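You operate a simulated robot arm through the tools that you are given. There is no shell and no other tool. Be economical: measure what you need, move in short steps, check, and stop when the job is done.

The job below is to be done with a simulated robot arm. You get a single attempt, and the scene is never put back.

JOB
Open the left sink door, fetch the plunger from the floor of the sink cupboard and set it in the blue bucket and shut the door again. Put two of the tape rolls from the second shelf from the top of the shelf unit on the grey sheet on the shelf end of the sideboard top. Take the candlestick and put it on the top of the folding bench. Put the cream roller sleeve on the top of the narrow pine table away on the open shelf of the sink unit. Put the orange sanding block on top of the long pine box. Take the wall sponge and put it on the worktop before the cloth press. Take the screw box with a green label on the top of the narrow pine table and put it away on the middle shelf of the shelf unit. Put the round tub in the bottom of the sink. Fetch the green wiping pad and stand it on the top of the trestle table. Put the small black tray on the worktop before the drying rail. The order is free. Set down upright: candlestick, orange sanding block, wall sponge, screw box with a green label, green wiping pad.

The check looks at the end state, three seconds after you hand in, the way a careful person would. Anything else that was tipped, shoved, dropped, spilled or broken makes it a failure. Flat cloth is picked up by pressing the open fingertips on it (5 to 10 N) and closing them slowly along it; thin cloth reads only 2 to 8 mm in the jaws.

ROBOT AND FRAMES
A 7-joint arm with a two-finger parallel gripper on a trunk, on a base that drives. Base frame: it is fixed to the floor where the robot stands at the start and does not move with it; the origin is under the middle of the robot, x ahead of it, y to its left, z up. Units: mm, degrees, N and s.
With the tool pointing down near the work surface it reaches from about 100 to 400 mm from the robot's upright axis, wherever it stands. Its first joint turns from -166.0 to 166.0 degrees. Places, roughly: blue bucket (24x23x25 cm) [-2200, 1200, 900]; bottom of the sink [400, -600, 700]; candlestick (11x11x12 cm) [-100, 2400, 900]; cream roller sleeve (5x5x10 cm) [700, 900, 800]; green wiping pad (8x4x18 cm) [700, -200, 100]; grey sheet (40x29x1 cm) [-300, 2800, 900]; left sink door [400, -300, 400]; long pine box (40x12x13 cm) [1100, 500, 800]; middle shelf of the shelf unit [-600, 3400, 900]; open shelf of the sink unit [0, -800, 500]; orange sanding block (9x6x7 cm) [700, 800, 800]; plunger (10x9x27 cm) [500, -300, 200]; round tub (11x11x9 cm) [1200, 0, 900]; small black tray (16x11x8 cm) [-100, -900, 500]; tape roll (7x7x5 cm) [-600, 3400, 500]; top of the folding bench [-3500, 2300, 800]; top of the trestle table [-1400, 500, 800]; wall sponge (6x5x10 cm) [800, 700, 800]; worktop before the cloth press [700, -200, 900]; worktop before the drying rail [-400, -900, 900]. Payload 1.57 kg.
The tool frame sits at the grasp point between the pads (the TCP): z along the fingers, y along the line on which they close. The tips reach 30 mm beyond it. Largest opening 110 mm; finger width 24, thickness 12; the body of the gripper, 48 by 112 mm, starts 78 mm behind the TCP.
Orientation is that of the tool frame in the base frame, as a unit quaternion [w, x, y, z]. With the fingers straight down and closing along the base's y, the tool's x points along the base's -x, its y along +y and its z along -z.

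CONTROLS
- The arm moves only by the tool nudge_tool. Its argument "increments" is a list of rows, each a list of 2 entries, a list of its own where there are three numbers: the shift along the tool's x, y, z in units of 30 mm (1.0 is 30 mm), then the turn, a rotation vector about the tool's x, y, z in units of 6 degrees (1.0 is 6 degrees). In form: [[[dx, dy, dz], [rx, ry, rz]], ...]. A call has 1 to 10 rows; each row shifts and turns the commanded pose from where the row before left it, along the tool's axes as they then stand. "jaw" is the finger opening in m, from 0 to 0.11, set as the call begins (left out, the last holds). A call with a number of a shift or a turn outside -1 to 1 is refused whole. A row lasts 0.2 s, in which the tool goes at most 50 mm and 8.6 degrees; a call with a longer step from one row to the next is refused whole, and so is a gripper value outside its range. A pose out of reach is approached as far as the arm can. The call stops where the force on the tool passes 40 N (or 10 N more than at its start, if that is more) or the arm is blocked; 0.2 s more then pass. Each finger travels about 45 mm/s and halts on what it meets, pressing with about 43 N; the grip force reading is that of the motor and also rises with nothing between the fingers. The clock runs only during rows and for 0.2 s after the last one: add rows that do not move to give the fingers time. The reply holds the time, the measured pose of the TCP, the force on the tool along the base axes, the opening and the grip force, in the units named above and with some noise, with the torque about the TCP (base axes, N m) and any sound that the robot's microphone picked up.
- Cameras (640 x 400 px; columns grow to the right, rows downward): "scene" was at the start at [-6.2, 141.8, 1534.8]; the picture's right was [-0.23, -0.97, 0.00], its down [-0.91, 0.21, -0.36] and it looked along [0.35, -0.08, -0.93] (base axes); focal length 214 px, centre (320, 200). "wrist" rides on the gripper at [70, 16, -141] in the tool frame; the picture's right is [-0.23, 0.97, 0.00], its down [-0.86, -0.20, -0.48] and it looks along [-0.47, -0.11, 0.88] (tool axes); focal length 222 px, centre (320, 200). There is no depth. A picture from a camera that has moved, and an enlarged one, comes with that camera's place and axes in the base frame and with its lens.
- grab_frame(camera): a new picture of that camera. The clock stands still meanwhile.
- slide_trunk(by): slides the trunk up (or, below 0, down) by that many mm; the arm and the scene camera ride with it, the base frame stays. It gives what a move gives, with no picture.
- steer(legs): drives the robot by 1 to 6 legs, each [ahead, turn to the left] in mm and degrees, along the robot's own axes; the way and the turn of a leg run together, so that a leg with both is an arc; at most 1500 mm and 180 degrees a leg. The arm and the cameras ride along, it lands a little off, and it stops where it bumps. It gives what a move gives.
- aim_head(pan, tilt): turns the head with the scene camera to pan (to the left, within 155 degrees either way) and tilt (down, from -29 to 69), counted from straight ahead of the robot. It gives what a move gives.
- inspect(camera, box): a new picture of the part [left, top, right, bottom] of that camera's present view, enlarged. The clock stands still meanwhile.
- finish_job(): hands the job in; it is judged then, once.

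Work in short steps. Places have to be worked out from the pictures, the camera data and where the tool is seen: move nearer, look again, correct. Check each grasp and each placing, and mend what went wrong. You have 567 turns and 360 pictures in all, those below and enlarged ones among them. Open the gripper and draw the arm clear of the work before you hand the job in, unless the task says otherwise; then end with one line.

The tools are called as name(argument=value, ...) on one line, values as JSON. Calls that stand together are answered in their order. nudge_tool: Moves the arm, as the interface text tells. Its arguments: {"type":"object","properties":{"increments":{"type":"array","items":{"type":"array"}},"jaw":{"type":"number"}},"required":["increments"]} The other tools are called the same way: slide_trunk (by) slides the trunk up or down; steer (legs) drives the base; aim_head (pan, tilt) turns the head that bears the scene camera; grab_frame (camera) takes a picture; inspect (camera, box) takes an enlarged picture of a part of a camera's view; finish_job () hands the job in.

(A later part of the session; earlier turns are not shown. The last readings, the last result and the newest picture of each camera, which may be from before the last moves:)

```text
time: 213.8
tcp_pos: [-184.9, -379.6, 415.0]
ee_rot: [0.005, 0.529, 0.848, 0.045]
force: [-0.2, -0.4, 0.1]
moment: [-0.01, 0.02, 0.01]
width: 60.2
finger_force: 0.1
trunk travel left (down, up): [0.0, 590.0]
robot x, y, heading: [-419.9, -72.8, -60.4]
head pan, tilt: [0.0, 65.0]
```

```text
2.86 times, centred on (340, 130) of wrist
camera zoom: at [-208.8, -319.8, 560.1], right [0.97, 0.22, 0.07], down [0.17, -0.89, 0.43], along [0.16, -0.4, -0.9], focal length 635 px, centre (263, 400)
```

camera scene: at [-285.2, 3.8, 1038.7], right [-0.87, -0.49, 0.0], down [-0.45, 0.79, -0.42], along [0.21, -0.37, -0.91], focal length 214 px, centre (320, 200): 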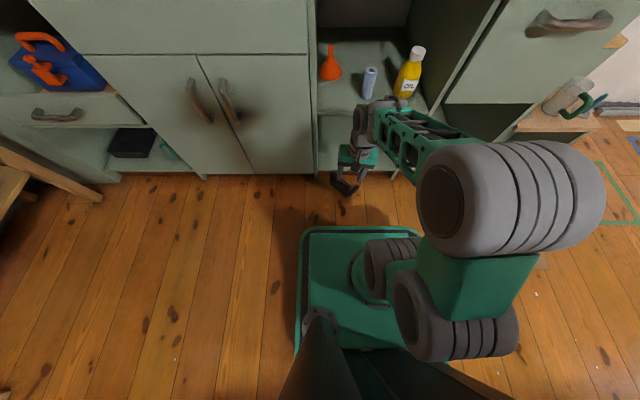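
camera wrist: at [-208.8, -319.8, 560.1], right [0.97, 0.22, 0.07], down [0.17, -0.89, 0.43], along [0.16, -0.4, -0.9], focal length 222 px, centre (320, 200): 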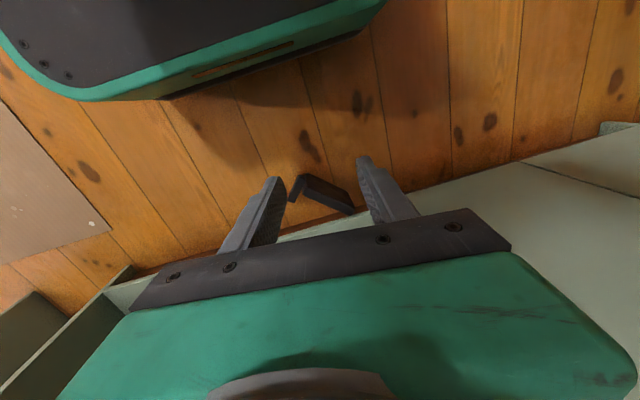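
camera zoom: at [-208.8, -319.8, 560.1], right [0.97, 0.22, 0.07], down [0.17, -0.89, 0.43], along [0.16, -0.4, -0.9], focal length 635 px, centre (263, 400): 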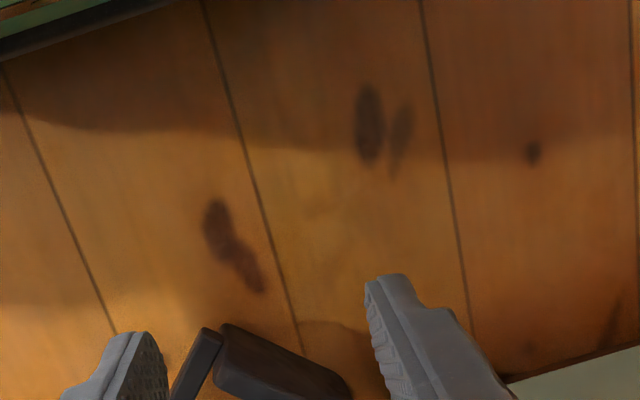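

From above, the tray stands on its long side with its open face towards the cabinet. I'll yaw the hand -56° so the fingers close across its thickness, then fetch it and later lay it flat with the tool pointing forward.

nudge_tool(increments=[[[0, 0, 0], [0, 0, -1]], [[0, 0, 0], [0, 0, -1]], [[0, 0, 0], [0, 0, -1]], [[0, 0, 0], [0, 0, -1]], [[0, 0, 0], [0, 0, -1]], [[0, 0, 0], [0, 0, -1]], [[0, 0, 0], [0, 0, -1]], [[0, 0, 0], [0, 0, -1]], [[0, 0, 0], [0, 0, -1]], [[0, 0, 0], [0, 0, -0.3]]])

nudge_tool(increments=[[[0, 0, 1], [0, 0, 0]], [[0, 0, 1], [0, 0, 0]], [[0, 0, 1], [0, 0, 0]], [[0, 0, 1], [0, 0, 0]], [[0, 0, 1], [0, 0, 0]]])

grab_frame(camera="wrist")

grab_frame(camera="scene")

```text
time: 216.0
tcp_pos: [-185.8, -380.0, 412.5]
ee_rot: [0.025, 0.07, 0.997, 0.038]
force: [0.1, -0.1, -0.5]
moment: [-0.02, 0.02, 0.0]
width: 60.0
finger_force: 0.0
trunk travel left (down, up): [0.0, 590.0]
robot x, y, heading: [-419.7, -69.8, -60.4]
head pan, tilt: [0.0, 65.0]
```

```text
time: 217.2
tcp_pos: [-176.1, -369.1, 264.9]
ee_rot: [0.026, 0.069, 0.997, 0.037]
force: [-0.2, -0.4, -0.3]
moment: [0.0, -0.01, 0.01]
width: 59.9
finger_force: 0.1
trunk travel left (down, up): [0.0, 590.0]
robot x, y, heading: [-422.8, -70.3, -60.3]
head pan, tilt: [0.0, 65.0]
```

```text
225 pictures are left
camera wrist: at [-251.3, -353.9, 405.3], right [0.36, 0.93, 0.09], down [0.79, -0.35, 0.5], along [0.5, -0.11, -0.86], focal length 222 px, centre (320, 200)
```

wrist: 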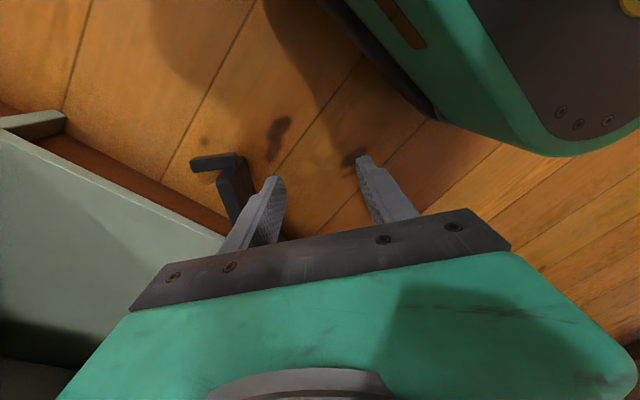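

```text
224 pictures are left
camera scene: at [-285.2, 3.8, 1038.7], right [-0.87, -0.49, 0.0], down [-0.45, 0.79, -0.42], along [0.21, -0.37, -0.91], focal length 214 px, centre (320, 200)
```

scene: 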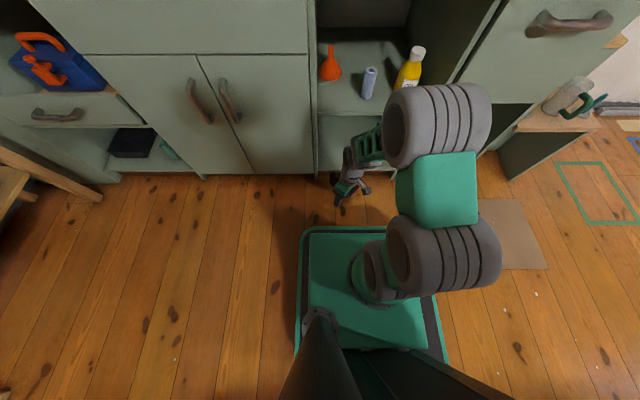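

inspect(camera="wrist", box=[160, 120, 320, 250])

```text
3.08 times, centred on (240, 185) of wrist
camera zoom: at [-251.3, -353.9, 405.3], right [0.36, 0.93, 0.09], down [0.79, -0.35, 0.5], along [0.5, -0.11, -0.86], focal length 684 px, centre (566, 246)
```

zoom: 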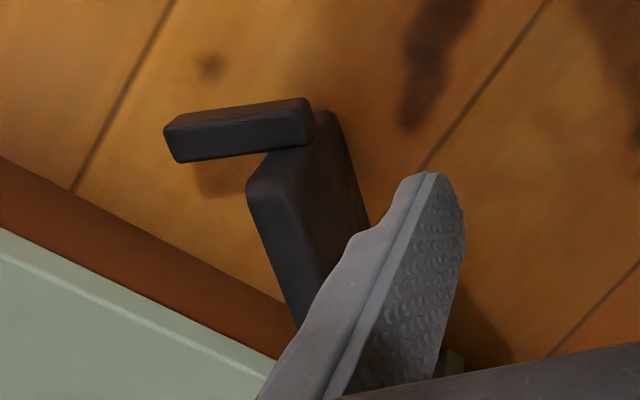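

The tray's top edge runs from (u -398, n 368) along 45°. I'll drive forward 110 mm and fine-rotate the hand.

steer(legs=[[110, 0]])

nudge_tool(increments=[[[0, 0, 0], [0, 0, 1]]])

grab_frame(camera="wrist")

```text
time: 218.4
tcp_pos: [-121.7, -466.2, 265.6]
ee_rot: [0.026, 0.07, 0.997, 0.038]
force: [0.4, 0.0, -1.0]
moment: [-0.02, -0.02, -0.01]
width: 59.9
finger_force: 0.1
trunk travel left (down, up): [0.0, 590.0]
robot x, y, heading: [-364.7, -167.0, -60.3]
head pan, tilt: [0.0, 65.0]
```

```text
time: 218.8
tcp_pos: [-121.0, -467.1, 266.0]
ee_rot: [0.024, 0.122, 0.991, 0.038]
force: [-0.6, 0.0, -1.0]
moment: [0.02, 0.02, -0.01]
width: 60.1
finger_force: 0.0
trunk travel left (down, up): [0.0, 590.0]
robot x, y, heading: [-363.5, -166.0, -60.6]
head pan, tilt: [0.0, 65.0]
```

```text
222 pictures are left
camera wrist: at [-192.8, -444.1, 406.5], right [0.45, 0.89, 0.09], down [0.75, -0.44, 0.49], along [0.47, -0.16, -0.87], focal length 222 px, centre (320, 200)
```

wrist: 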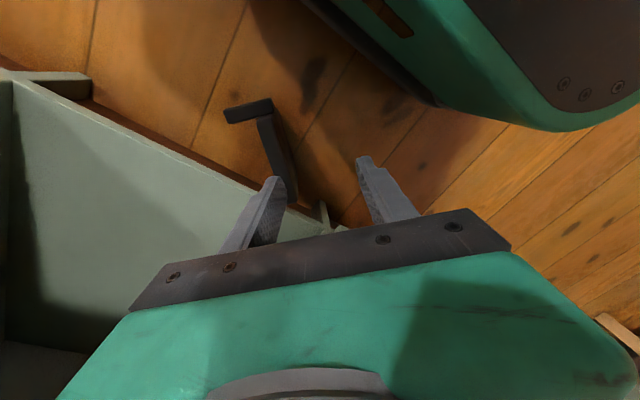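

Edge confirmed from (-400,367) to (-308,443). Moving over it and lowering.

nudge_tool(increments=[[[-0.12, -0.95, 0], [0, 0, 0]], [[-0.12, -0.95, 0], [0, 0, 0]], [[0, 0, 1], [0, 0, 0]], [[0, 0, 1], [0, 0, 0]], [[0, 0, 1], [0, 0, 0]]])

grab_frame(camera="wrist")

```text
time: 220.0
tcp_pos: [-123.8, -515.7, 170.6]
ee_rot: [0.024, 0.122, 0.992, 0.039]
force: [1.5, 0.7, 0.3]
moment: [-0.03, 0.02, -0.01]
width: 60.0
finger_force: 0.0
trunk travel left (down, up): [0.0, 590.0]
robot x, y, heading: [-367.6, -165.9, -60.5]
head pan, tilt: [0.0, 65.0]
```

```text
221 pictures are left
camera wrist: at [-195.6, -494.1, 311.4], right [0.45, 0.89, 0.09], down [0.75, -0.43, 0.49], along [0.48, -0.16, -0.87], focal length 222 px, centre (320, 200)
```

wrist: 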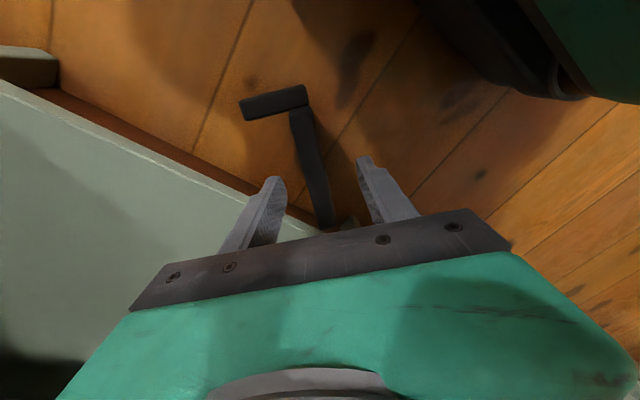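

The plate's edge runs centred between the fingers. Narrowing to 45 mm and lowering to z≈97.

nudge_tool(increments=[[[0, 0, 0], [0, 0, 0]], [[0, 0, 0.8], [0, 0, 0]], [[0, 0, 0.8], [0, 0, 0]], [[0, 0, 0.8], [0, 0, 0]]], jaw=0.046)

grab_frame(camera="wrist")

```text
time: 221.0
tcp_pos: [-118.7, -510.8, 99.6]
ee_rot: [0.024, 0.122, 0.992, 0.038]
force: [0.8, -0.8, 0.0]
moment: [0.01, 0.01, -0.02]
width: 46.0
finger_force: 0.1
trunk travel left (down, up): [0.0, 590.0]
robot x, y, heading: [-368.5, -167.7, -60.8]
head pan, tilt: [0.0, 65.0]
```

```text
220 pictures are left
camera wrist: at [-190.2, -489.6, 239.5], right [0.45, 0.89, 0.09], down [0.75, -0.43, 0.49], along [0.48, -0.16, -0.87], focal length 222 px, centre (320, 200)
```

wrist: 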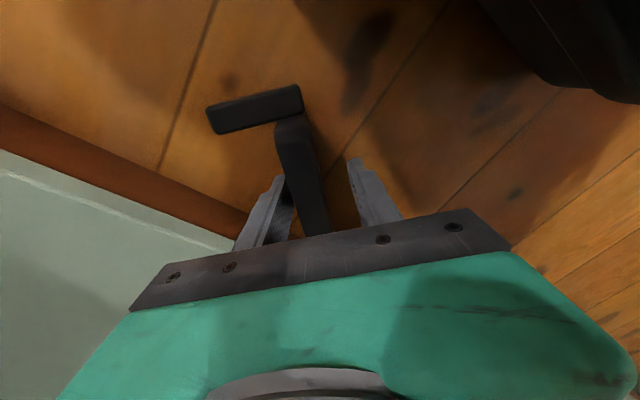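

Straddling the plate. Close and lift a little.

nudge_tool(increments=[[[0, 0, 0], [0, 0, 0]], [[0, 0, 0], [0, 0, 0]], [[0, 0, 0], [0, 0, 0]], [[0, 0, -0.4], [0, 0, 0]], [[0, 0.3, -0.7], [0, 0, 0]], [[0, 0.7, -0.7], [0, 0, 0]], [[0, 0.8, -0.7], [0, 0, 0]]], jaw=0.0)

grab_frame(camera="wrist")

```text
time: 222.6
tcp_pos: [-110.8, -465.0, 177.3]
ee_rot: [0.022, 0.122, 0.991, 0.04]
force: [-0.4, 0.3, -1.2]
moment: [0.1, 0.2, -0.3]
width: 17.5
finger_force: 32.4
trunk travel left (down, up): [0.0, 590.0]
robot x, y, heading: [-364.9, -171.5, -60.4]
head pan, tilt: [0.0, 65.0]
```

```text
219 pictures are left
camera wrist: at [-181.8, -442.8, 318.8], right [0.45, 0.89, 0.09], down [0.75, -0.44, 0.49], along [0.47, -0.16, -0.87], focal length 222 px, centre (320, 200)
```

wrist: 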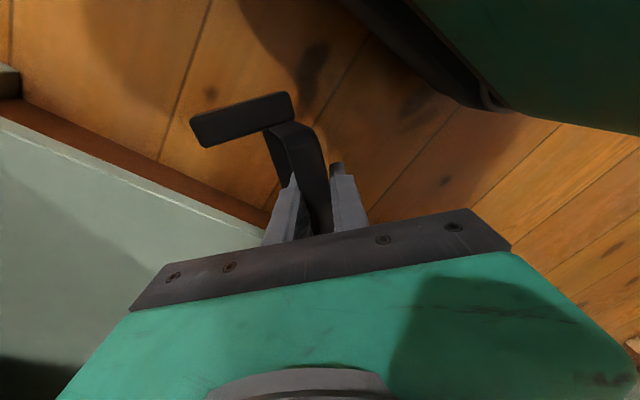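

Got the tray (17.5 mm). Backing the base away from the cabinet 280 mm.

steer(legs=[[-280, 0]])

nudge_tool(increments=[[[0, -0.6, -0.8], [0, 0, 0]], [[0, -0.6, -0.8], [0, 0, 0]], [[0, -0.6, -0.8], [0, 0, 0]], [[0, -0.6, -0.8], [0, 0, 0]], [[0, -0.6, -0.8], [0, 0, 0]], [[0, -0.6, -0.8], [0, 0, 0]], [[0, -0.6, -0.8], [0, 0, 0]], [[0, -0.6, -0.8], [0, 0, 0]]])

grab_frame(camera="scene")

```text
time: 224.6
tcp_pos: [-247.8, -221.9, 178.1]
ee_rot: [0.024, 0.121, 0.992, 0.038]
force: [0.1, 0.3, -2.1]
moment: [0.15, -0.17, 0.1]
width: 17.8
finger_force: 32.4
trunk travel left (down, up): [0.0, 590.0]
robot x, y, heading: [-499.9, 76.0, -60.3]
head pan, tilt: [0.0, 65.0]
```

```text
time: 226.4
tcp_pos: [-291.6, -375.8, 355.3]
ee_rot: [0.024, 0.121, 0.992, 0.039]
force: [0.4, -1.0, -1.2]
moment: [-0.05, 0.06, -0.08]
width: 18.2
finger_force: 32.5
trunk travel left (down, up): [0.0, 590.0]
robot x, y, heading: [-499.1, 74.0, -60.6]
head pan, tilt: [0.0, 65.0]
```

```text
218 pictures are left
camera scene: at [-367.8, 149.3, 1038.6], right [-0.87, -0.49, 0.0], down [-0.45, 0.79, -0.42], along [0.21, -0.37, -0.91], focal length 214 px, centre (320, 200)
```

scene: 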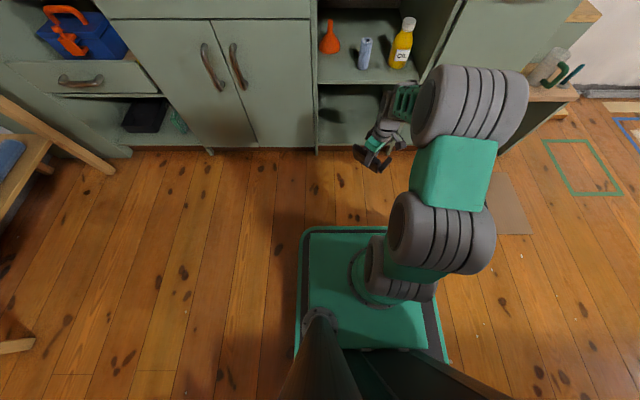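

Raising the trunk, then tilting the tool up to horizontal so the tray lies flat, open side up.

slide_trunk(by=400)

nudge_tool(increments=[[[0, 0, 0], [1, 0, 0]], [[0, 0, 0], [1, 0, 0]], [[0, 0, 0], [1, 0, 0]], [[0, 0, 0], [1, 0, 0]], [[0, 0, 0], [1, 0, 0]], [[0, 0, 0], [1, 0, 0]], [[0, 0, 0], [1, 0, 0]], [[0, 0, 0], [1, 0, 0]], [[0, 0, 0], [1, 0, 0]], [[0, 0, 0], [1, 0, 0]]])

grab_frame(camera="scene")

```text
time: 230.2
tcp_pos: [-292.5, -376.0, 756.5]
ee_rot: [0.023, 0.12, 0.992, 0.039]
force: [-1.7, 0.1, -1.2]
moment: [0.05, 0.07, -0.1]
width: 18.3
finger_force: 32.7
trunk travel left (down, up): [-400.0, 190.0]
robot x, y, heading: [-500.8, 72.6, -60.6]
head pan, tilt: [0.0, 65.0]
```

```text
time: 232.4
tcp_pos: [-292.1, -375.4, 755.7]
ee_rot: [-0.04, 0.118, 0.878, -0.463]
force: [-0.7, -0.1, -1.4]
moment: [0.08, 0.02, 0.03]
width: 18.0
finger_force: 32.9
trunk travel left (down, up): [-400.0, 190.0]
robot x, y, heading: [-500.6, 72.5, -60.3]
head pan, tilt: [0.0, 65.0]
```

```text
217 pictures are left
camera scene: at [-367.9, 149.4, 1438.7], right [-0.87, -0.49, 0.0], down [-0.45, 0.79, -0.42], along [0.21, -0.37, -0.91], focal length 214 px, centre (320, 200)
```

scene: 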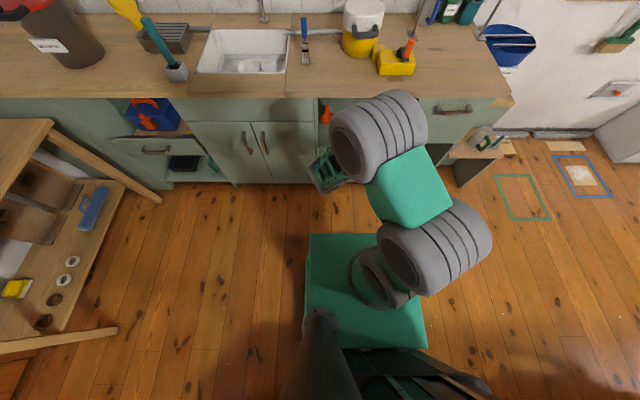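

nudge_tool(increments=[[[0, 0, 0], [1, 0, 0]], [[0, 0, 0], [1, 0, 0]], [[0, 0, 0], [1, 0, 0]], [[0, 0, 0], [1, 0, 0]], [[0, 0, 0], [0.6, 0, 0]]])

slide_trunk(by=190)

grab_frame(camera="scene")

grab_frame(camera="wrist")

```text
time: 233.6
tcp_pos: [-292.5, -375.6, 756.4]
ee_rot: [-0.066, 0.104, 0.742, -0.659]
force: [-0.8, 1.3, -0.8]
moment: [-0.44, -0.21, -0.2]
width: 17.5
finger_force: 32.3
trunk travel left (down, up): [-400.0, 190.0]
robot x, y, heading: [-502.0, 72.4, -60.1]
head pan, tilt: [0.0, 65.0]
```

```text
time: 235.7
tcp_pos: [-290.7, -376.3, 946.6]
ee_rot: [-0.067, 0.104, 0.742, -0.658]
force: [-0.4, 0.5, -0.1]
moment: [-0.18, -0.1, -0.02]
width: 16.5
finger_force: 31.5
trunk travel left (down, up): [-590.0, 0.0]
robot x, y, heading: [-498.7, 70.7, -60.5]
head pan, tilt: [0.0, 65.0]
```

```text
216 pictures are left
camera scene: at [-367.7, 149.4, 1628.6], right [-0.87, -0.49, 0.0], down [-0.45, 0.79, -0.42], along [0.21, -0.37, -0.91], focal length 214 px, centre (320, 200)
```

scene: 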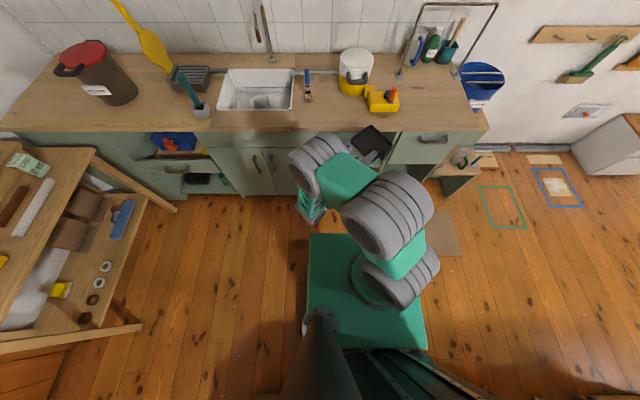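

```text
215 pictures are left
camera wrist: at [-324.8, -221.5, 946.4], right [0.28, 0.05, -0.96], down [0.93, 0.23, 0.29], along [0.24, -0.97, 0.02], focal length 222 px, centre (320, 200)
```

wrist: 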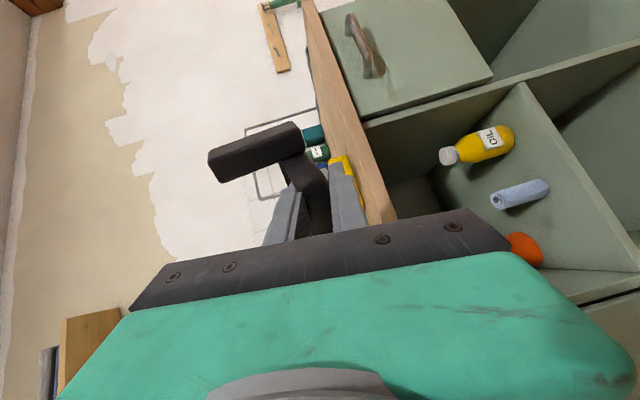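

The tray is flat, tab up. I'll yaw the tool to point straight at the counter and level it.

nudge_tool(increments=[[[0, 0, 0], [0, -1, 0]], [[0, 0, 0], [0, -1, 0]], [[0, 0, 0], [0, -1, 0]], [[0, 0, 0], [0, -1, 0]], [[0, 0, 0], [0, -1, 0]], [[0, 0, 0], [0, -1, 0]], [[0, 0, 0], [0, -1, 0]], [[0, 0, 0], [1, 0, 0]]])

grab_frame(camera="scene")

```text
time: 237.5
tcp_pos: [-282.3, -414.7, 963.9]
ee_rot: [-0.21, 0.13, -0.685, 0.685]
force: [-0.4, -0.5, -0.6]
moment: [0.05, -0.19, -0.06]
width: 16.8
finger_force: 31.9
out of reach, approached as far as the arm can: row 5, 6, 8
trunk travel left (down, up): [-590.0, 0.0]
robot x, y, heading: [-499.1, 68.4, -60.6]
head pan, tilt: [0.0, 65.0]
```

```text
214 pictures are left
camera scene: at [-367.9, 149.1, 1628.7], right [-0.87, -0.49, 0.0], down [-0.45, 0.79, -0.42], along [0.21, -0.37, -0.91], focal length 214 px, centre (320, 200)
```

scene: 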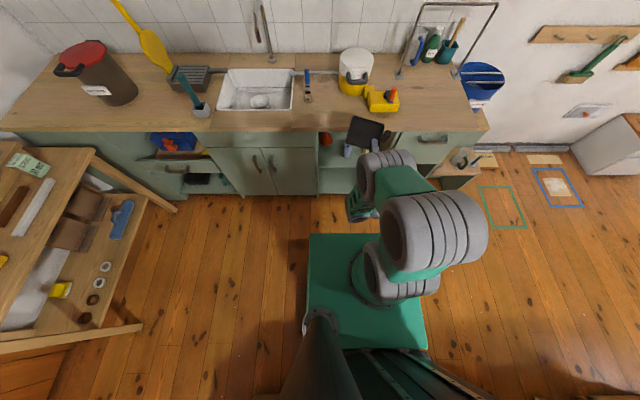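

Level and straight. Now driving right by 350 mm (turn, drive, turn back), staying clear of the counter.

steer(legs=[[0, -90], [351, 0], [0, 90]])

aim_head(pan=-5, tilt=50)

grab_frame(camera="scene")

```text
time: 247.5
tcp_pos: [-569.8, -576.2, 964.4]
ee_rot: [0.224, -0.142, 0.682, -0.682]
force: [-1.2, -0.3, 0.8]
moment: [0.14, -0.44, -0.23]
width: 18.0
finger_force: 32.0
trunk travel left (down, up): [-590.0, 0.0]
robot x, y, heading: [-807.9, -99.5, -58.2]
head pan, tilt: [0.0, 65.0]
```

```text
time: 248.3
tcp_pos: [-569.1, -578.0, 965.1]
ee_rot: [0.224, -0.142, 0.682, -0.682]
force: [-0.5, 0.3, -0.1]
moment: [0.08, -0.32, -0.1]
width: 18.4
finger_force: 32.8
trunk travel left (down, up): [-590.0, 0.0]
robot x, y, heading: [-806.1, -99.8, -58.3]
head pan, tilt: [-5.0, 50.0]
```

```text
213 pictures are left
camera scene: at [-673.3, -33.8, 1646.7], right [-0.89, -0.45, 0.0], down [-0.35, 0.68, -0.64], along [0.29, -0.57, -0.77], focal length 214 px, centre (320, 200)
```

scene: 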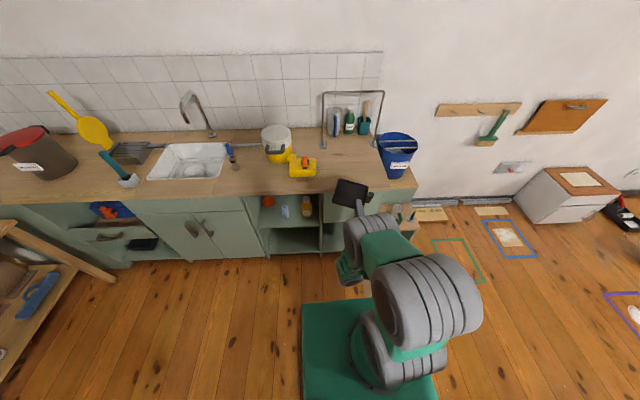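

Turn 2.5° right and drive 225 mm forward to bring the tray over the worktop edge.

steer(legs=[[0, -2.5], [225, 0]])

aim_head(pan=-5, tilt=62)

grab_frame(camera="scene")

grab_frame(camera="wrist")

```text
time: 250.4
tcp_pos: [-477.6, -784.4, 965.1]
ee_rot: [0.211, -0.129, 0.685, -0.685]
force: [0.9, 0.6, -0.8]
moment: [0.07, 0.05, 0.01]
width: 18.2
finger_force: 33.1
trunk travel left (down, up): [-590.0, 0.0]
robot x, y, heading: [-695.9, -296.8, -60.6]
head pan, tilt: [-5.0, 50.0]
```

```text
time: 251.2
tcp_pos: [-477.2, -783.8, 964.1]
ee_rot: [-0.211, 0.129, -0.684, 0.686]
force: [-0.3, -0.4, -1.3]
moment: [0.04, -0.1, -0.01]
width: 18.2
finger_force: 32.3
trunk travel left (down, up): [-590.0, 0.0]
robot x, y, heading: [-698.3, -290.9, -60.4]
head pan, tilt: [-5.0, 62.0]
```

```text
212 pictures are left
camera scene: at [-564.8, -225.1, 1632.0], right [-0.91, -0.42, 0.0], down [-0.37, 0.8, -0.47], along [0.2, -0.43, -0.88], focal length 214 px, centre (320, 200)
```

scene: 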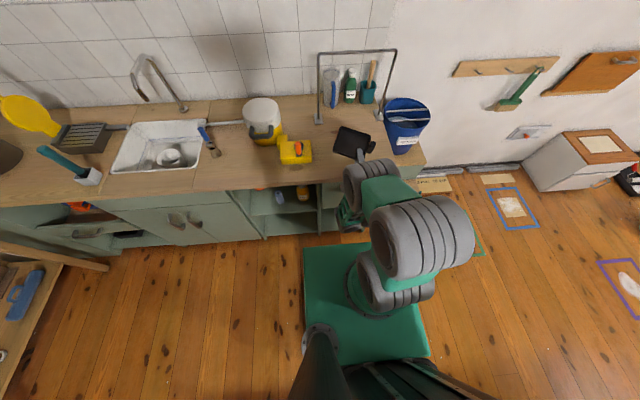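

```text
211 pictures are left
camera wrist: at [-601.6, -691.8, 937.2], right [0.31, 0.13, -0.94], down [0.51, 0.82, 0.28], along [0.81, -0.56, 0.18], focal length 222 px, centre (320, 200)
```

wrist: 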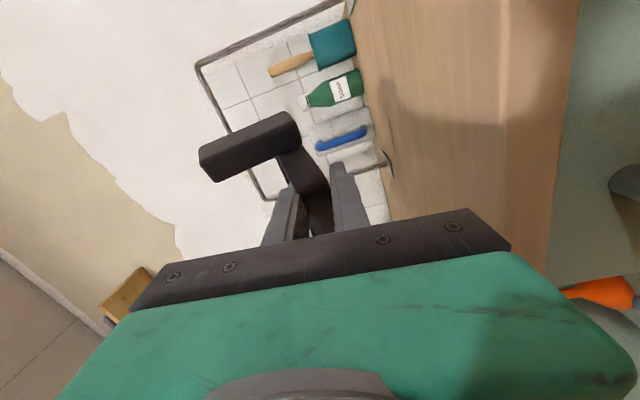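

Tray over the edge zone, clear of the yellow box and bin. Lowering 60 mm by trunk, then gently by the arm.

slide_trunk(by=-55)

nudge_tool(increments=[[[0, 0.15, 0], [0, 0, 0]], [[0, 0.15, 0], [0, 0, 0]], [[0, 0.15, 0], [0, 0, 0]]])

inspect(camera="scene", box=[260, 80, 440, 220])

grab_frame(camera="wrist")

```text
time: 252.1
tcp_pos: [-477.2, -783.4, 908.8]
ee_rot: [-0.211, 0.13, -0.684, 0.686]
force: [0.0, -1.1, -1.5]
moment: [0.06, 0.04, 0.04]
width: 18.7
finger_force: 33.0
trunk travel left (down, up): [-535.0, 55.0]
robot x, y, heading: [-695.3, -295.2, -60.6]
head pan, tilt: [-5.0, 62.0]
```

```text
time: 252.9
tcp_pos: [-474.2, -787.2, 896.6]
ee_rot: [0.211, -0.13, 0.686, -0.685]
force: [-0.7, 0.0, -1.3]
moment: [0.06, 0.01, -0.01]
width: 18.7
finger_force: 32.9
trunk travel left (down, up): [-535.0, 55.0]
robot x, y, heading: [-696.7, -293.6, -60.6]
head pan, tilt: [-5.0, 62.0]
```

```text
2.86 times, centred on (350, 150) of scene
camera zoom: at [-564.8, -225.1, 1576.9], right [-0.91, -0.42, 0.0], down [-0.37, 0.8, -0.47], along [0.19, -0.43, -0.88], focal length 613 px, centre (234, 343)
```

zoom: 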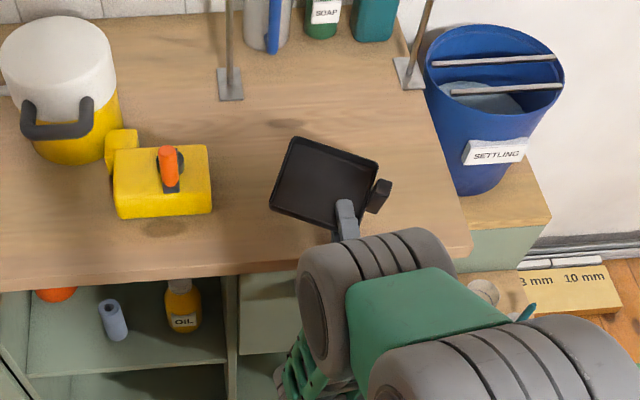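

```text
209 pictures are left
camera wrist: at [-599.7, -694.5, 870.4], right [0.31, 0.13, -0.94], down [0.51, 0.82, 0.28], along [0.81, -0.56, 0.18], focal length 222 px, centre (320, 200)
```

wrist: 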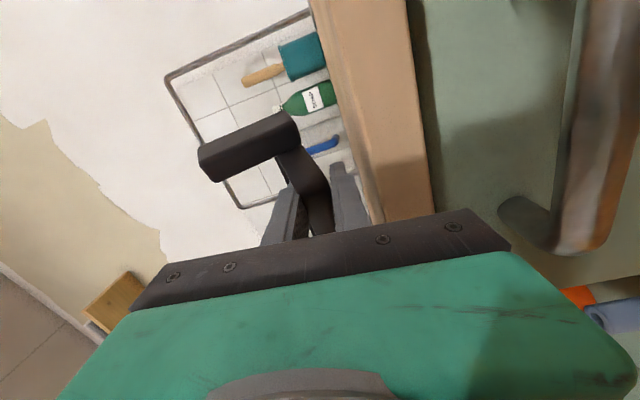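

Lowering gently to contact.

nudge_tool(increments=[[[0, 0.1, 0], [0, 0, 0]], [[0, 0.1, 0], [0, 0, 0]], [[0, 0.1, 0], [0, 0, 0]], [[0, 0, 0], [0, 0, 0]]])

```text
time: 253.9
tcp_pos: [-473.5, -788.2, 888.0]
ee_rot: [0.21, -0.13, 0.687, -0.683]
force: [0.5, 0.1, -1.8]
moment: [0.03, 0.06, -0.03]
width: 18.3
finger_force: 33.4
out of reach, approached as far as the arm can: row 1
trunk travel left (down, up): [-535.0, 55.0]
robot x, y, heading: [-696.5, -297.9, -60.5]
head pan, tilt: [-5.0, 62.0]
```

nudge_tool(increments=[[[0, 0.1, 0], [0, 0, 0]], [[0, 0.1, 0], [0, 0, 0]], [[0, 0.1, 0], [0, 0, 0]], [[0, 0.1, 0], [0, 0, 0]], [[0, 0, 0], [0, 0, 0]]])

inspect(camera="wrist", box=[180, 80, 440, 260])

```text
time: 254.7
tcp_pos: [-471.1, -790.7, 886.6]
ee_rot: [-0.208, 0.131, -0.682, 0.689]
force: [-5.2, 10.3, 24.4]
moment: [0.86, 0.78, -0.11]
width: 18.6
finger_force: 33.1
out of reach, approached as far as the arm can: row 2
trunk travel left (down, up): [-535.0, 55.0]
robot x, y, heading: [-693.1, -292.3, -60.5]
head pan, tilt: [-5.0, 62.0]
stopped in row 3: the force on the tool passed its limit (the readings are from after the stop); the commanded pose is now the measured one
```

```text
2.22 times, centred on (310, 170) of wrist
camera zoom: at [-596.6, -698.6, 859.6], right [0.31, 0.12, -0.94], down [0.51, 0.82, 0.27], along [0.81, -0.56, 0.19], focal length 494 px, centre (342, 267)
```

zoom: 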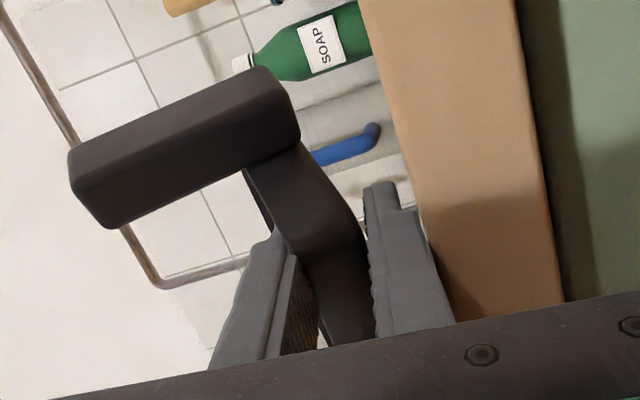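

The lower finger touches the worktop. I'll raise 5 mm, open slightly, and withdraw backwards.

nudge_tool(increments=[[[0, -0.15, 0], [0, 0, 0]], [[0, 0, 0], [0, 0, 0]]])

nudge_tool(increments=[[[0, 0, 0], [0, 0, 0]], [[0, 0, 0], [0, 0, 0]], [[0, 0, -0.4], [0, 0, 0]], [[0, 0, -0.5], [0, 0, 0]], [[0, 0, -0.6], [0, 0, 0]], [[0, 0, -0.8], [0, 0, 0]]], jaw=0.028)

inspect(camera="scene", box=[260, 80, 440, 220])

```text
time: 255.3
tcp_pos: [-471.8, -791.8, 889.2]
ee_rot: [-0.21, 0.132, -0.684, 0.686]
force: [-0.7, 0.0, -1.3]
moment: [0.08, 0.0, 0.0]
width: 18.6
finger_force: 33.1
trunk travel left (down, up): [-535.0, 55.0]
robot x, y, heading: [-696.3, -296.9, -60.6]
head pan, tilt: [-5.0, 62.0]
```

```text
time: 256.7
tcp_pos: [-496.5, -776.4, 892.5]
ee_rot: [0.21, -0.135, 0.691, -0.678]
force: [0.1, 0.7, -1.8]
moment: [0.04, 0.02, -0.02]
width: 29.9
finger_force: 1.2
out of reach, approached as far as the arm can: row 3, 4, 5, 6
trunk travel left (down, up): [-535.0, 55.0]
robot x, y, heading: [-692.2, -297.3, -60.5]
head pan, tilt: [-5.0, 62.0]
```

```text
2.86 times, centred on (350, 150) of scene
camera zoom: at [-564.8, -225.0, 1576.8], right [-0.91, -0.41, 0.0], down [-0.37, 0.8, -0.47], along [0.19, -0.43, -0.88], focal length 613 px, centre (234, 343)
```

zoom: 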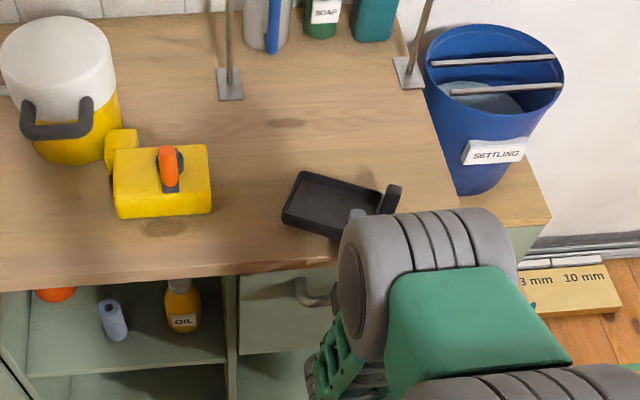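

The arm can't retract in this pose; I'll use the base to back out.

steer(legs=[[-60, 0]])

inspect(camera="scene", box=[260, 80, 440, 220])

grab_frame(camera="wrist")

```text
time: 257.6
tcp_pos: [-526.5, -724.4, 892.8]
ee_rot: [0.21, -0.135, 0.69, -0.68]
force: [0.7, 0.6, -1.1]
moment: [0.06, 0.03, 0.02]
width: 28.8
finger_force: 2.4
trunk travel left (down, up): [-535.0, 55.0]
robot x, y, heading: [-725.5, -244.7, -60.4]
head pan, tilt: [-5.0, 62.0]
```

```text
2.86 times, centred on (350, 150) of scene
camera zoom: at [-594.4, -172.7, 1576.9], right [-0.91, -0.41, 0.0], down [-0.37, 0.8, -0.47], along [0.19, -0.43, -0.88], focal length 613 px, centre (234, 343)
```

zoom: 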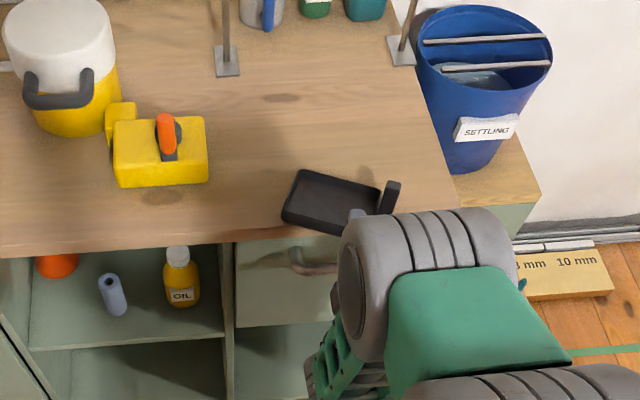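

```text
205 pictures are left
camera wrist: at [-652.6, -632.9, 868.7], right [0.29, 0.15, -0.94], down [0.5, 0.82, 0.29], along [0.81, -0.56, 0.17], focal length 222 px, centre (320, 200)
```

wrist: 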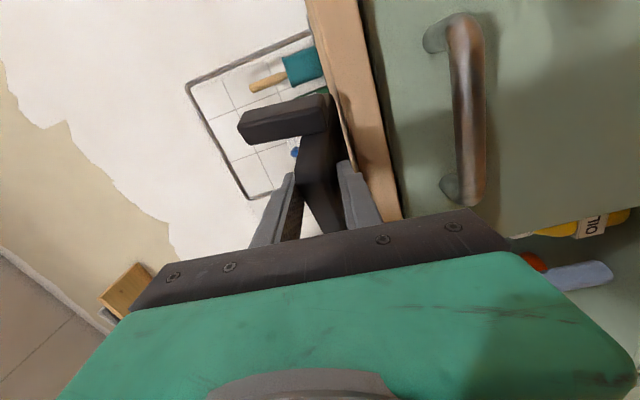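

The tray rides along on the lower finger. I'll go forward again 100 mm, open wider while rising so the tray slopes away and slides off.

steer(legs=[[100, 0]])

nudge_tool(increments=[[[0, -0.15, 0], [0, 0, 0]], [[0, -0.15, 0], [0, 0, 0]], [[0, -0.15, 0], [0, 0, 0]], [[0, -0.15, 0], [0, 0, 0]]], jaw=0.05)

inspect(camera="scene", box=[260, 80, 440, 220])

grab_frame(camera="wrist")

```text
time: 258.8
tcp_pos: [-476.4, -812.6, 893.5]
ee_rot: [0.209, -0.135, 0.691, -0.678]
force: [0.2, -0.6, -1.4]
moment: [0.04, 0.04, 0.02]
width: 29.3
finger_force: 1.1
trunk travel left (down, up): [-535.0, 55.0]
robot x, y, heading: [-675.9, -330.6, -60.4]
head pan, tilt: [-5.0, 62.0]
```

```text
time: 259.8
tcp_pos: [-479.0, -811.5, 908.0]
ee_rot: [0.21, -0.135, 0.692, -0.677]
force: [0.2, 0.2, -1.3]
moment: [0.05, -0.03, 0.03]
width: 50.6
finger_force: 0.3
trunk travel left (down, up): [-535.0, 55.0]
robot x, y, heading: [-678.5, -329.8, -60.2]
head pan, tilt: [-5.0, 62.0]
```

```text
2.86 times, centred on (350, 150) of scene
camera zoom: at [-544.8, -260.3, 1576.9], right [-0.91, -0.42, 0.0], down [-0.37, 0.8, -0.47], along [0.2, -0.43, -0.88], focal length 613 px, centre (234, 343)
```

zoom: 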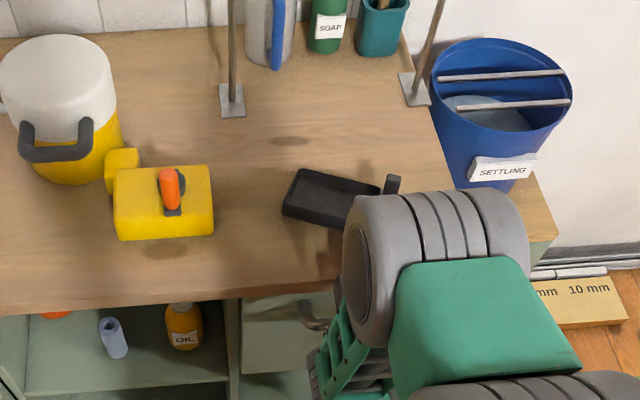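

```text
203 pictures are left
camera wrist: at [-604.3, -720.9, 885.9], right [0.29, 0.15, -0.94], down [0.5, 0.82, 0.29], along [0.81, -0.56, 0.17], focal length 222 px, centre (320, 200)
```

wrist: 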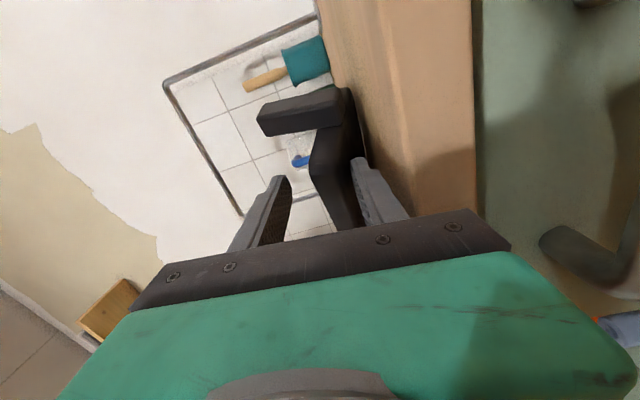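

Now only resting on the lower finger. Raise 35 mm to slope it, then back out.

nudge_tool(increments=[[[0, -0.4, 0], [0, 0, 0]], [[0, -0.4, 0], [0, 0, 0]], [[0, -0.4, 0], [0, 0, 0]]])

grab_frame(camera="wrist")

steer(legs=[[-70, 0]])

inspect(camera="scene", box=[260, 80, 440, 220])

grab_frame(camera="wrist")

```text
time: 260.6
tcp_pos: [-483.0, -814.7, 945.6]
ee_rot: [0.21, -0.136, 0.691, -0.679]
force: [0.0, 0.4, -0.3]
moment: [0.05, -0.01, 0.0]
width: 50.4
finger_force: 0.1
trunk travel left (down, up): [-535.0, 55.0]
robot x, y, heading: [-671.1, -328.0, -60.3]
head pan, tilt: [-5.0, 62.0]
```

```text
202 pictures are left
camera wrist: at [-607.9, -722.6, 921.8], right [0.29, 0.15, -0.94], down [0.5, 0.82, 0.29], along [0.81, -0.56, 0.17], focal length 222 px, centre (320, 200)
```

wrist: 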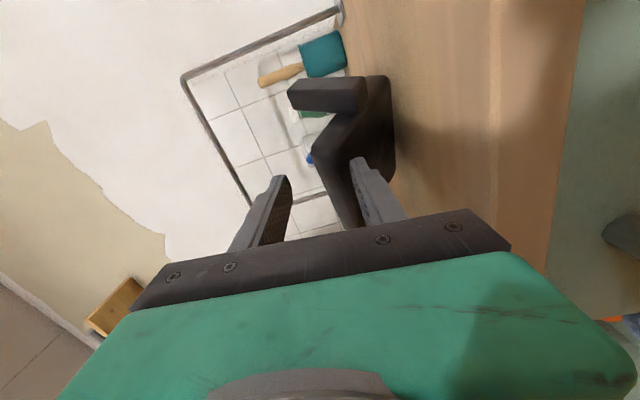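

```text
time: 261.6
tcp_pos: [-516.3, -753.0, 946.8]
ee_rot: [0.21, -0.134, 0.69, -0.679]
force: [0.9, -0.3, 0.2]
moment: [-0.01, 0.0, 0.03]
width: 49.9
finger_force: 0.0
trunk travel left (down, up): [-535.0, 55.0]
robot x, y, heading: [-712.1, -268.9, -60.4]
head pan, tilt: [-5.0, 62.0]
```

```text
2.86 times, centred on (350, 150) of scene
camera zoom: at [-580.0, -198.2, 1576.9], right [-0.91, -0.42, 0.0], down [-0.37, 0.8, -0.47], along [0.2, -0.43, -0.88], focal length 613 px, centre (234, 343)
```

zoom: 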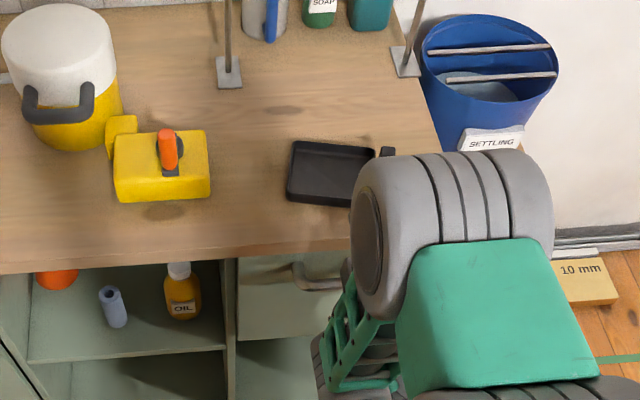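

```text
200 pictures are left
camera wrist: at [-642.8, -660.9, 921.9], right [0.29, 0.15, -0.94], down [0.5, 0.82, 0.29], along [0.81, -0.56, 0.17], focal length 222 px, centre (320, 200)
```

wrist: 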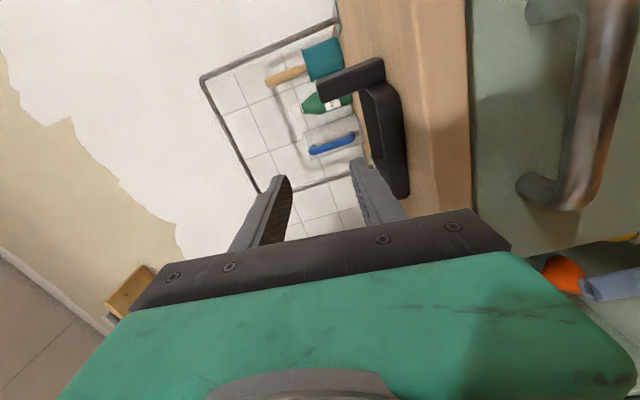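

The tray sits flat at about (-423,-868) in front of the rail. I'll back away and restore the tool-down pose.

steer(legs=[[-200, 0]])

nudge_tool(increments=[[[0, 0, 0], [-1, 0, 0]], [[0, 0, 0], [-1, 0, 0]], [[0, 0, 0], [-1, 0, 0]], [[0, 0, 0], [-1, 0, 0]], [[0, 0, 0], [-1, 0, 0]], [[0, 0, 0], [-1, 0, 0]], [[0, 0, 0], [-1, 0, 0]], [[0, 0, 0], [-1, 0, 0]], [[0, 0, 0], [-1, 0, 0]], [[0, 0, 0], [-1, 0, 0]]])

nudge_tool(increments=[[[0, 0, 0], [-1, 0, 0]], [[0, 0, 0], [-1, 0, 0]], [[0, 0, 0], [-1, 0, 0]], [[0, 0, 0], [-1, 0, 0]], [[0, 0, 0], [-1, 0, 0]], [[0, 0, 0], [0, 0, 1]], [[0, 0, 0], [0, 0, 1]], [[0, 0, 0], [0, 0, 1]], [[0, 0, 0], [0, 0, 1]], [[0, 0, 0], [0, 0, 1]]])

nudge_tool(increments=[[[0, 0, 0], [0, 0, 1]], [[0, 0, 0], [0, 0, 1]], [[0, 0, 0], [0, 0, 1]], [[0, 0, 0], [0, 0, 1]], [[0, 0, 0], [0, 0, 1]], [[0, 0, 0], [0, 0, 1]], [[0, 0, 0], [0, 0, 1]], [[0, 0, 0], [0, 0, 1]], [[0, 0, 0], [0, 0, 1]], [[0, 0, 0], [0, 0, 1]]])

```text
time: 263.2
tcp_pos: [-616.8, -580.3, 946.7]
ee_rot: [0.209, -0.133, 0.691, -0.679]
force: [-0.8, -0.2, 0.2]
moment: [0.03, 0.0, -0.01]
width: 50.2
finger_force: 0.0
trunk travel left (down, up): [-535.0, 55.0]
robot x, y, heading: [-803.1, -94.6, -60.7]
head pan, tilt: [-5.0, 62.0]
```

```text
time: 265.2
tcp_pos: [-588.4, -453.1, 857.7]
ee_rot: [0.218, -0.157, 0.867, -0.42]
force: [0.0, -0.6, 0.8]
moment: [0.0, -0.02, 0.0]
width: 50.2
finger_force: 0.0
out of reach, approached as far as the arm can: row 3, 4, 5, 6, 7, 8, 9
trunk travel left (down, up): [-535.0, 55.0]
robot x, y, heading: [-808.3, -90.0, -60.5]
head pan, tilt: [-5.0, 62.0]
stopped in row 9: the arm was blocked; the commanded pose is now the measured one
```

```text
time: 266.1
tcp_pos: [-572.0, -440.4, 855.9]
ee_rot: [0.277, -0.097, 0.875, -0.384]
force: [-0.9, -0.3, 0.8]
moment: [0.04, -0.02, 0.02]
width: 50.3
finger_force: 0.0
out of reach, approached as far as the arm can: row 1, 2, 3, 4
trunk travel left (down, up): [-535.0, 55.0]
robot x, y, heading: [-810.0, -93.2, -60.9]
head pan, tilt: [-5.0, 62.0]
stopped in row 4: the arm was blocked; the commanded pose is now the measured one
```

```text
time: 268.3
tcp_pos: [-570.9, -441.2, 855.5]
ee_rot: [0.433, 0.353, 0.807, -0.192]
force: [0.3, 0.9, -0.4]
moment: [-0.01, 0.0, -0.01]
width: 50.0
finger_force: 0.1
trunk travel left (down, up): [-535.0, 55.0]
robot x, y, heading: [-810.1, -95.1, -60.5]
head pan, tilt: [-5.0, 62.0]
```

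Nearly standard already (33° below horizontal). Pitch down to vertical while rising.

nudge_tool(increments=[[[-0.5, 0, -0.35], [0, 0.95, 0]], [[-0.45, 0, -0.4], [0, 0.95, 0]], [[-0.4, 0, -0.5], [0, 0.95, 0]], [[-0.3, 0, -0.5], [0, 0.95, 0]], [[-0.25, 0, -0.6], [0, 0.95, 0]], [[-0.2, 0, -0.6], [0, 0.95, 0]], [[-0.1, 0, -0.6], [0, 0.95, 0]], [[0, 0, -0.6], [0, 0.95, 0]], [[0, 0, -0.6], [0, 0.95, 0]], [[0, 0, 0], [0, 0.95, 0]]])

steer(legs=[[0, 90]])

steer(legs=[[1150, 0]])

aim_head(pan=0, tilt=45)

grab_frame(camera="scene")

```text
time: 269.0
tcp_pos: [-549.6, -435.4, 871.4]
ee_rot: [0.459, 0.397, 0.775, -0.175]
force: [-0.5, 0.6, -0.5]
moment: [-0.01, -0.03, 0.01]
width: 50.1
finger_force: 0.1
out of reach, approached as far as the arm can: row 1, 2, 3
trunk travel left (down, up): [-535.0, 55.0]
robot x, y, heading: [-809.7, -92.0, -60.7]
head pan, tilt: [-5.0, 62.0]
stopped in row 3: the arm was blocked; the commanded pose is now the measured one
```

```text
time: 273.1
tcp_pos: [-459.4, 155.2, 871.8]
ee_rot: [0.453, -0.253, 0.832, 0.194]
force: [-0.7, 0.0, -1.1]
moment: [-0.01, 0.0, 0.0]
width: 50.2
finger_force: 0.1
trunk travel left (down, up): [-535.0, 55.0]
robot x, y, heading: [-805.9, -89.9, 27.6]
head pan, tilt: [-5.0, 62.0]
```

```text
time: 279.0
tcp_pos: [566.6, 684.1, 871.7]
ee_rot: [0.453, -0.251, 0.833, 0.193]
force: [0.0, -0.6, -0.3]
moment: [0.0, -0.03, 0.01]
width: 50.2
finger_force: 0.1
trunk travel left (down, up): [-535.0, 55.0]
robot x, y, heading: [217.8, 434.7, 27.2]
head pan, tilt: [-5.0, 62.0]
```

```text
time: 279.8
tcp_pos: [566.2, 683.7, 870.8]
ee_rot: [0.453, -0.251, 0.833, 0.194]
force: [1.2, -0.1, -0.1]
moment: [-0.02, -0.01, 0.01]
width: 50.2
finger_force: 0.0
trunk travel left (down, up): [-535.0, 55.0]
robot x, y, heading: [215.4, 437.5, 27.0]
head pan, tilt: [0.0, 45.0]
```

```text
199 pictures are left
camera scene: at [163.9, 582.2, 1598.6], right [0.46, -0.89, 0.0], down [-0.63, -0.32, -0.71], along [0.63, 0.32, -0.71], focal length 214 px, centre (320, 200)
```

scene: 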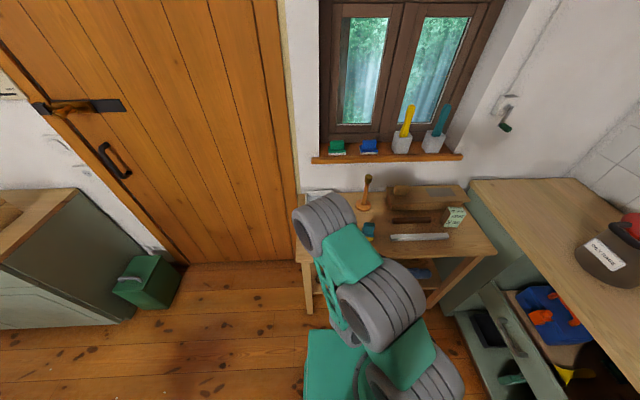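

The arm is in an awkward fold. I'll back off 250 mm for room, extend the tool outward and upward, and re-pitch there.

steer(legs=[[-250, 0]])

nudge_tool(increments=[[[-0.5, 0, 0.9], [0, 0, 0]], [[-0.5, 0, 0.9], [0, 0, 0]], [[-0.9, 0, 0.5], [0, 0, 0]], [[-0.9, 0, 0.5], [0, 0, 0]], [[-0.9, 0, 0.5], [0, 0, 0]], [[-0.9, 0, 0.5], [0, 0, 0]], [[-0.9, 0, 0.5], [0, 0, 0]], [[-0.9, 0, 0.5], [0, 0, 0]]])

nudge_tool(increments=[[[0, 0, 0], [0, 0.9, 0]], [[0, 0, 0], [0, 0.9, 0]], [[0, 0, 0], [0, 0.9, 0]], [[0, 0, 0], [0, 0.9, 0]], [[0, 0, 0], [0, 0.9, 0]], [[0, 0, 0], [0, 0.9, 0]], [[0, 0, 0], [0, 0.9, 0]], [[0, 0, 0], [0, 0.9, 0]], [[0, 0, 0], [0, 0.9, 0]], [[0, 0, 0], [0, 0.9, 0]]])

grab_frame(camera="scene")

```text
time: 281.6
tcp_pos: [342.8, 567.3, 873.7]
ee_rot: [0.455, -0.249, 0.833, 0.193]
force: [-0.2, 0.5, 0.0]
moment: [0.0, -0.03, -0.02]
width: 50.3
finger_force: 0.1
trunk travel left (down, up): [-535.0, 55.0]
robot x, y, heading: [-8.2, 320.4, 26.9]
head pan, tilt: [0.0, 45.0]
```

```text
time: 283.4
tcp_pos: [357.1, 578.1, 857.6]
ee_rot: [0.457, -0.248, 0.832, 0.194]
force: [0.4, 0.4, 0.3]
moment: [0.02, 0.01, 0.0]
width: 50.1
finger_force: 0.0
out of reach, approached as far as the arm can: row 1, 2, 3, 4, 5, 6, 7, 8
trunk travel left (down, up): [-535.0, 55.0]
robot x, y, heading: [-6.6, 319.6, 27.0]
head pan, tilt: [0.0, 45.0]
```

```text
time: 284.2
tcp_pos: [361.2, 578.6, 861.2]
ee_rot: [0.452, -0.179, 0.846, 0.221]
force: [0.4, 0.3, 0.2]
moment: [-0.02, -0.01, -0.01]
width: 50.2
finger_force: 0.1
out of reach, approached as far as the arm can: row 1, 2, 3
trunk travel left (down, up): [-535.0, 55.0]
robot x, y, heading: [-10.0, 318.9, 27.0]
head pan, tilt: [0.0, 45.0]
stopped in row 3: the arm was blocked; the commanded pose is now the measured one
```

```text
198 pictures are left
camera scene: at [-60.5, 467.2, 1598.7], right [0.45, -0.89, 0.0], down [-0.63, -0.32, -0.71], along [0.63, 0.32, -0.71], focal length 214 px, centre (320, 200)
```

scene: 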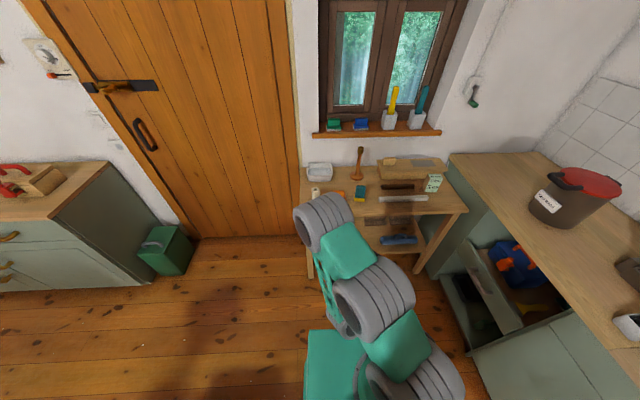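

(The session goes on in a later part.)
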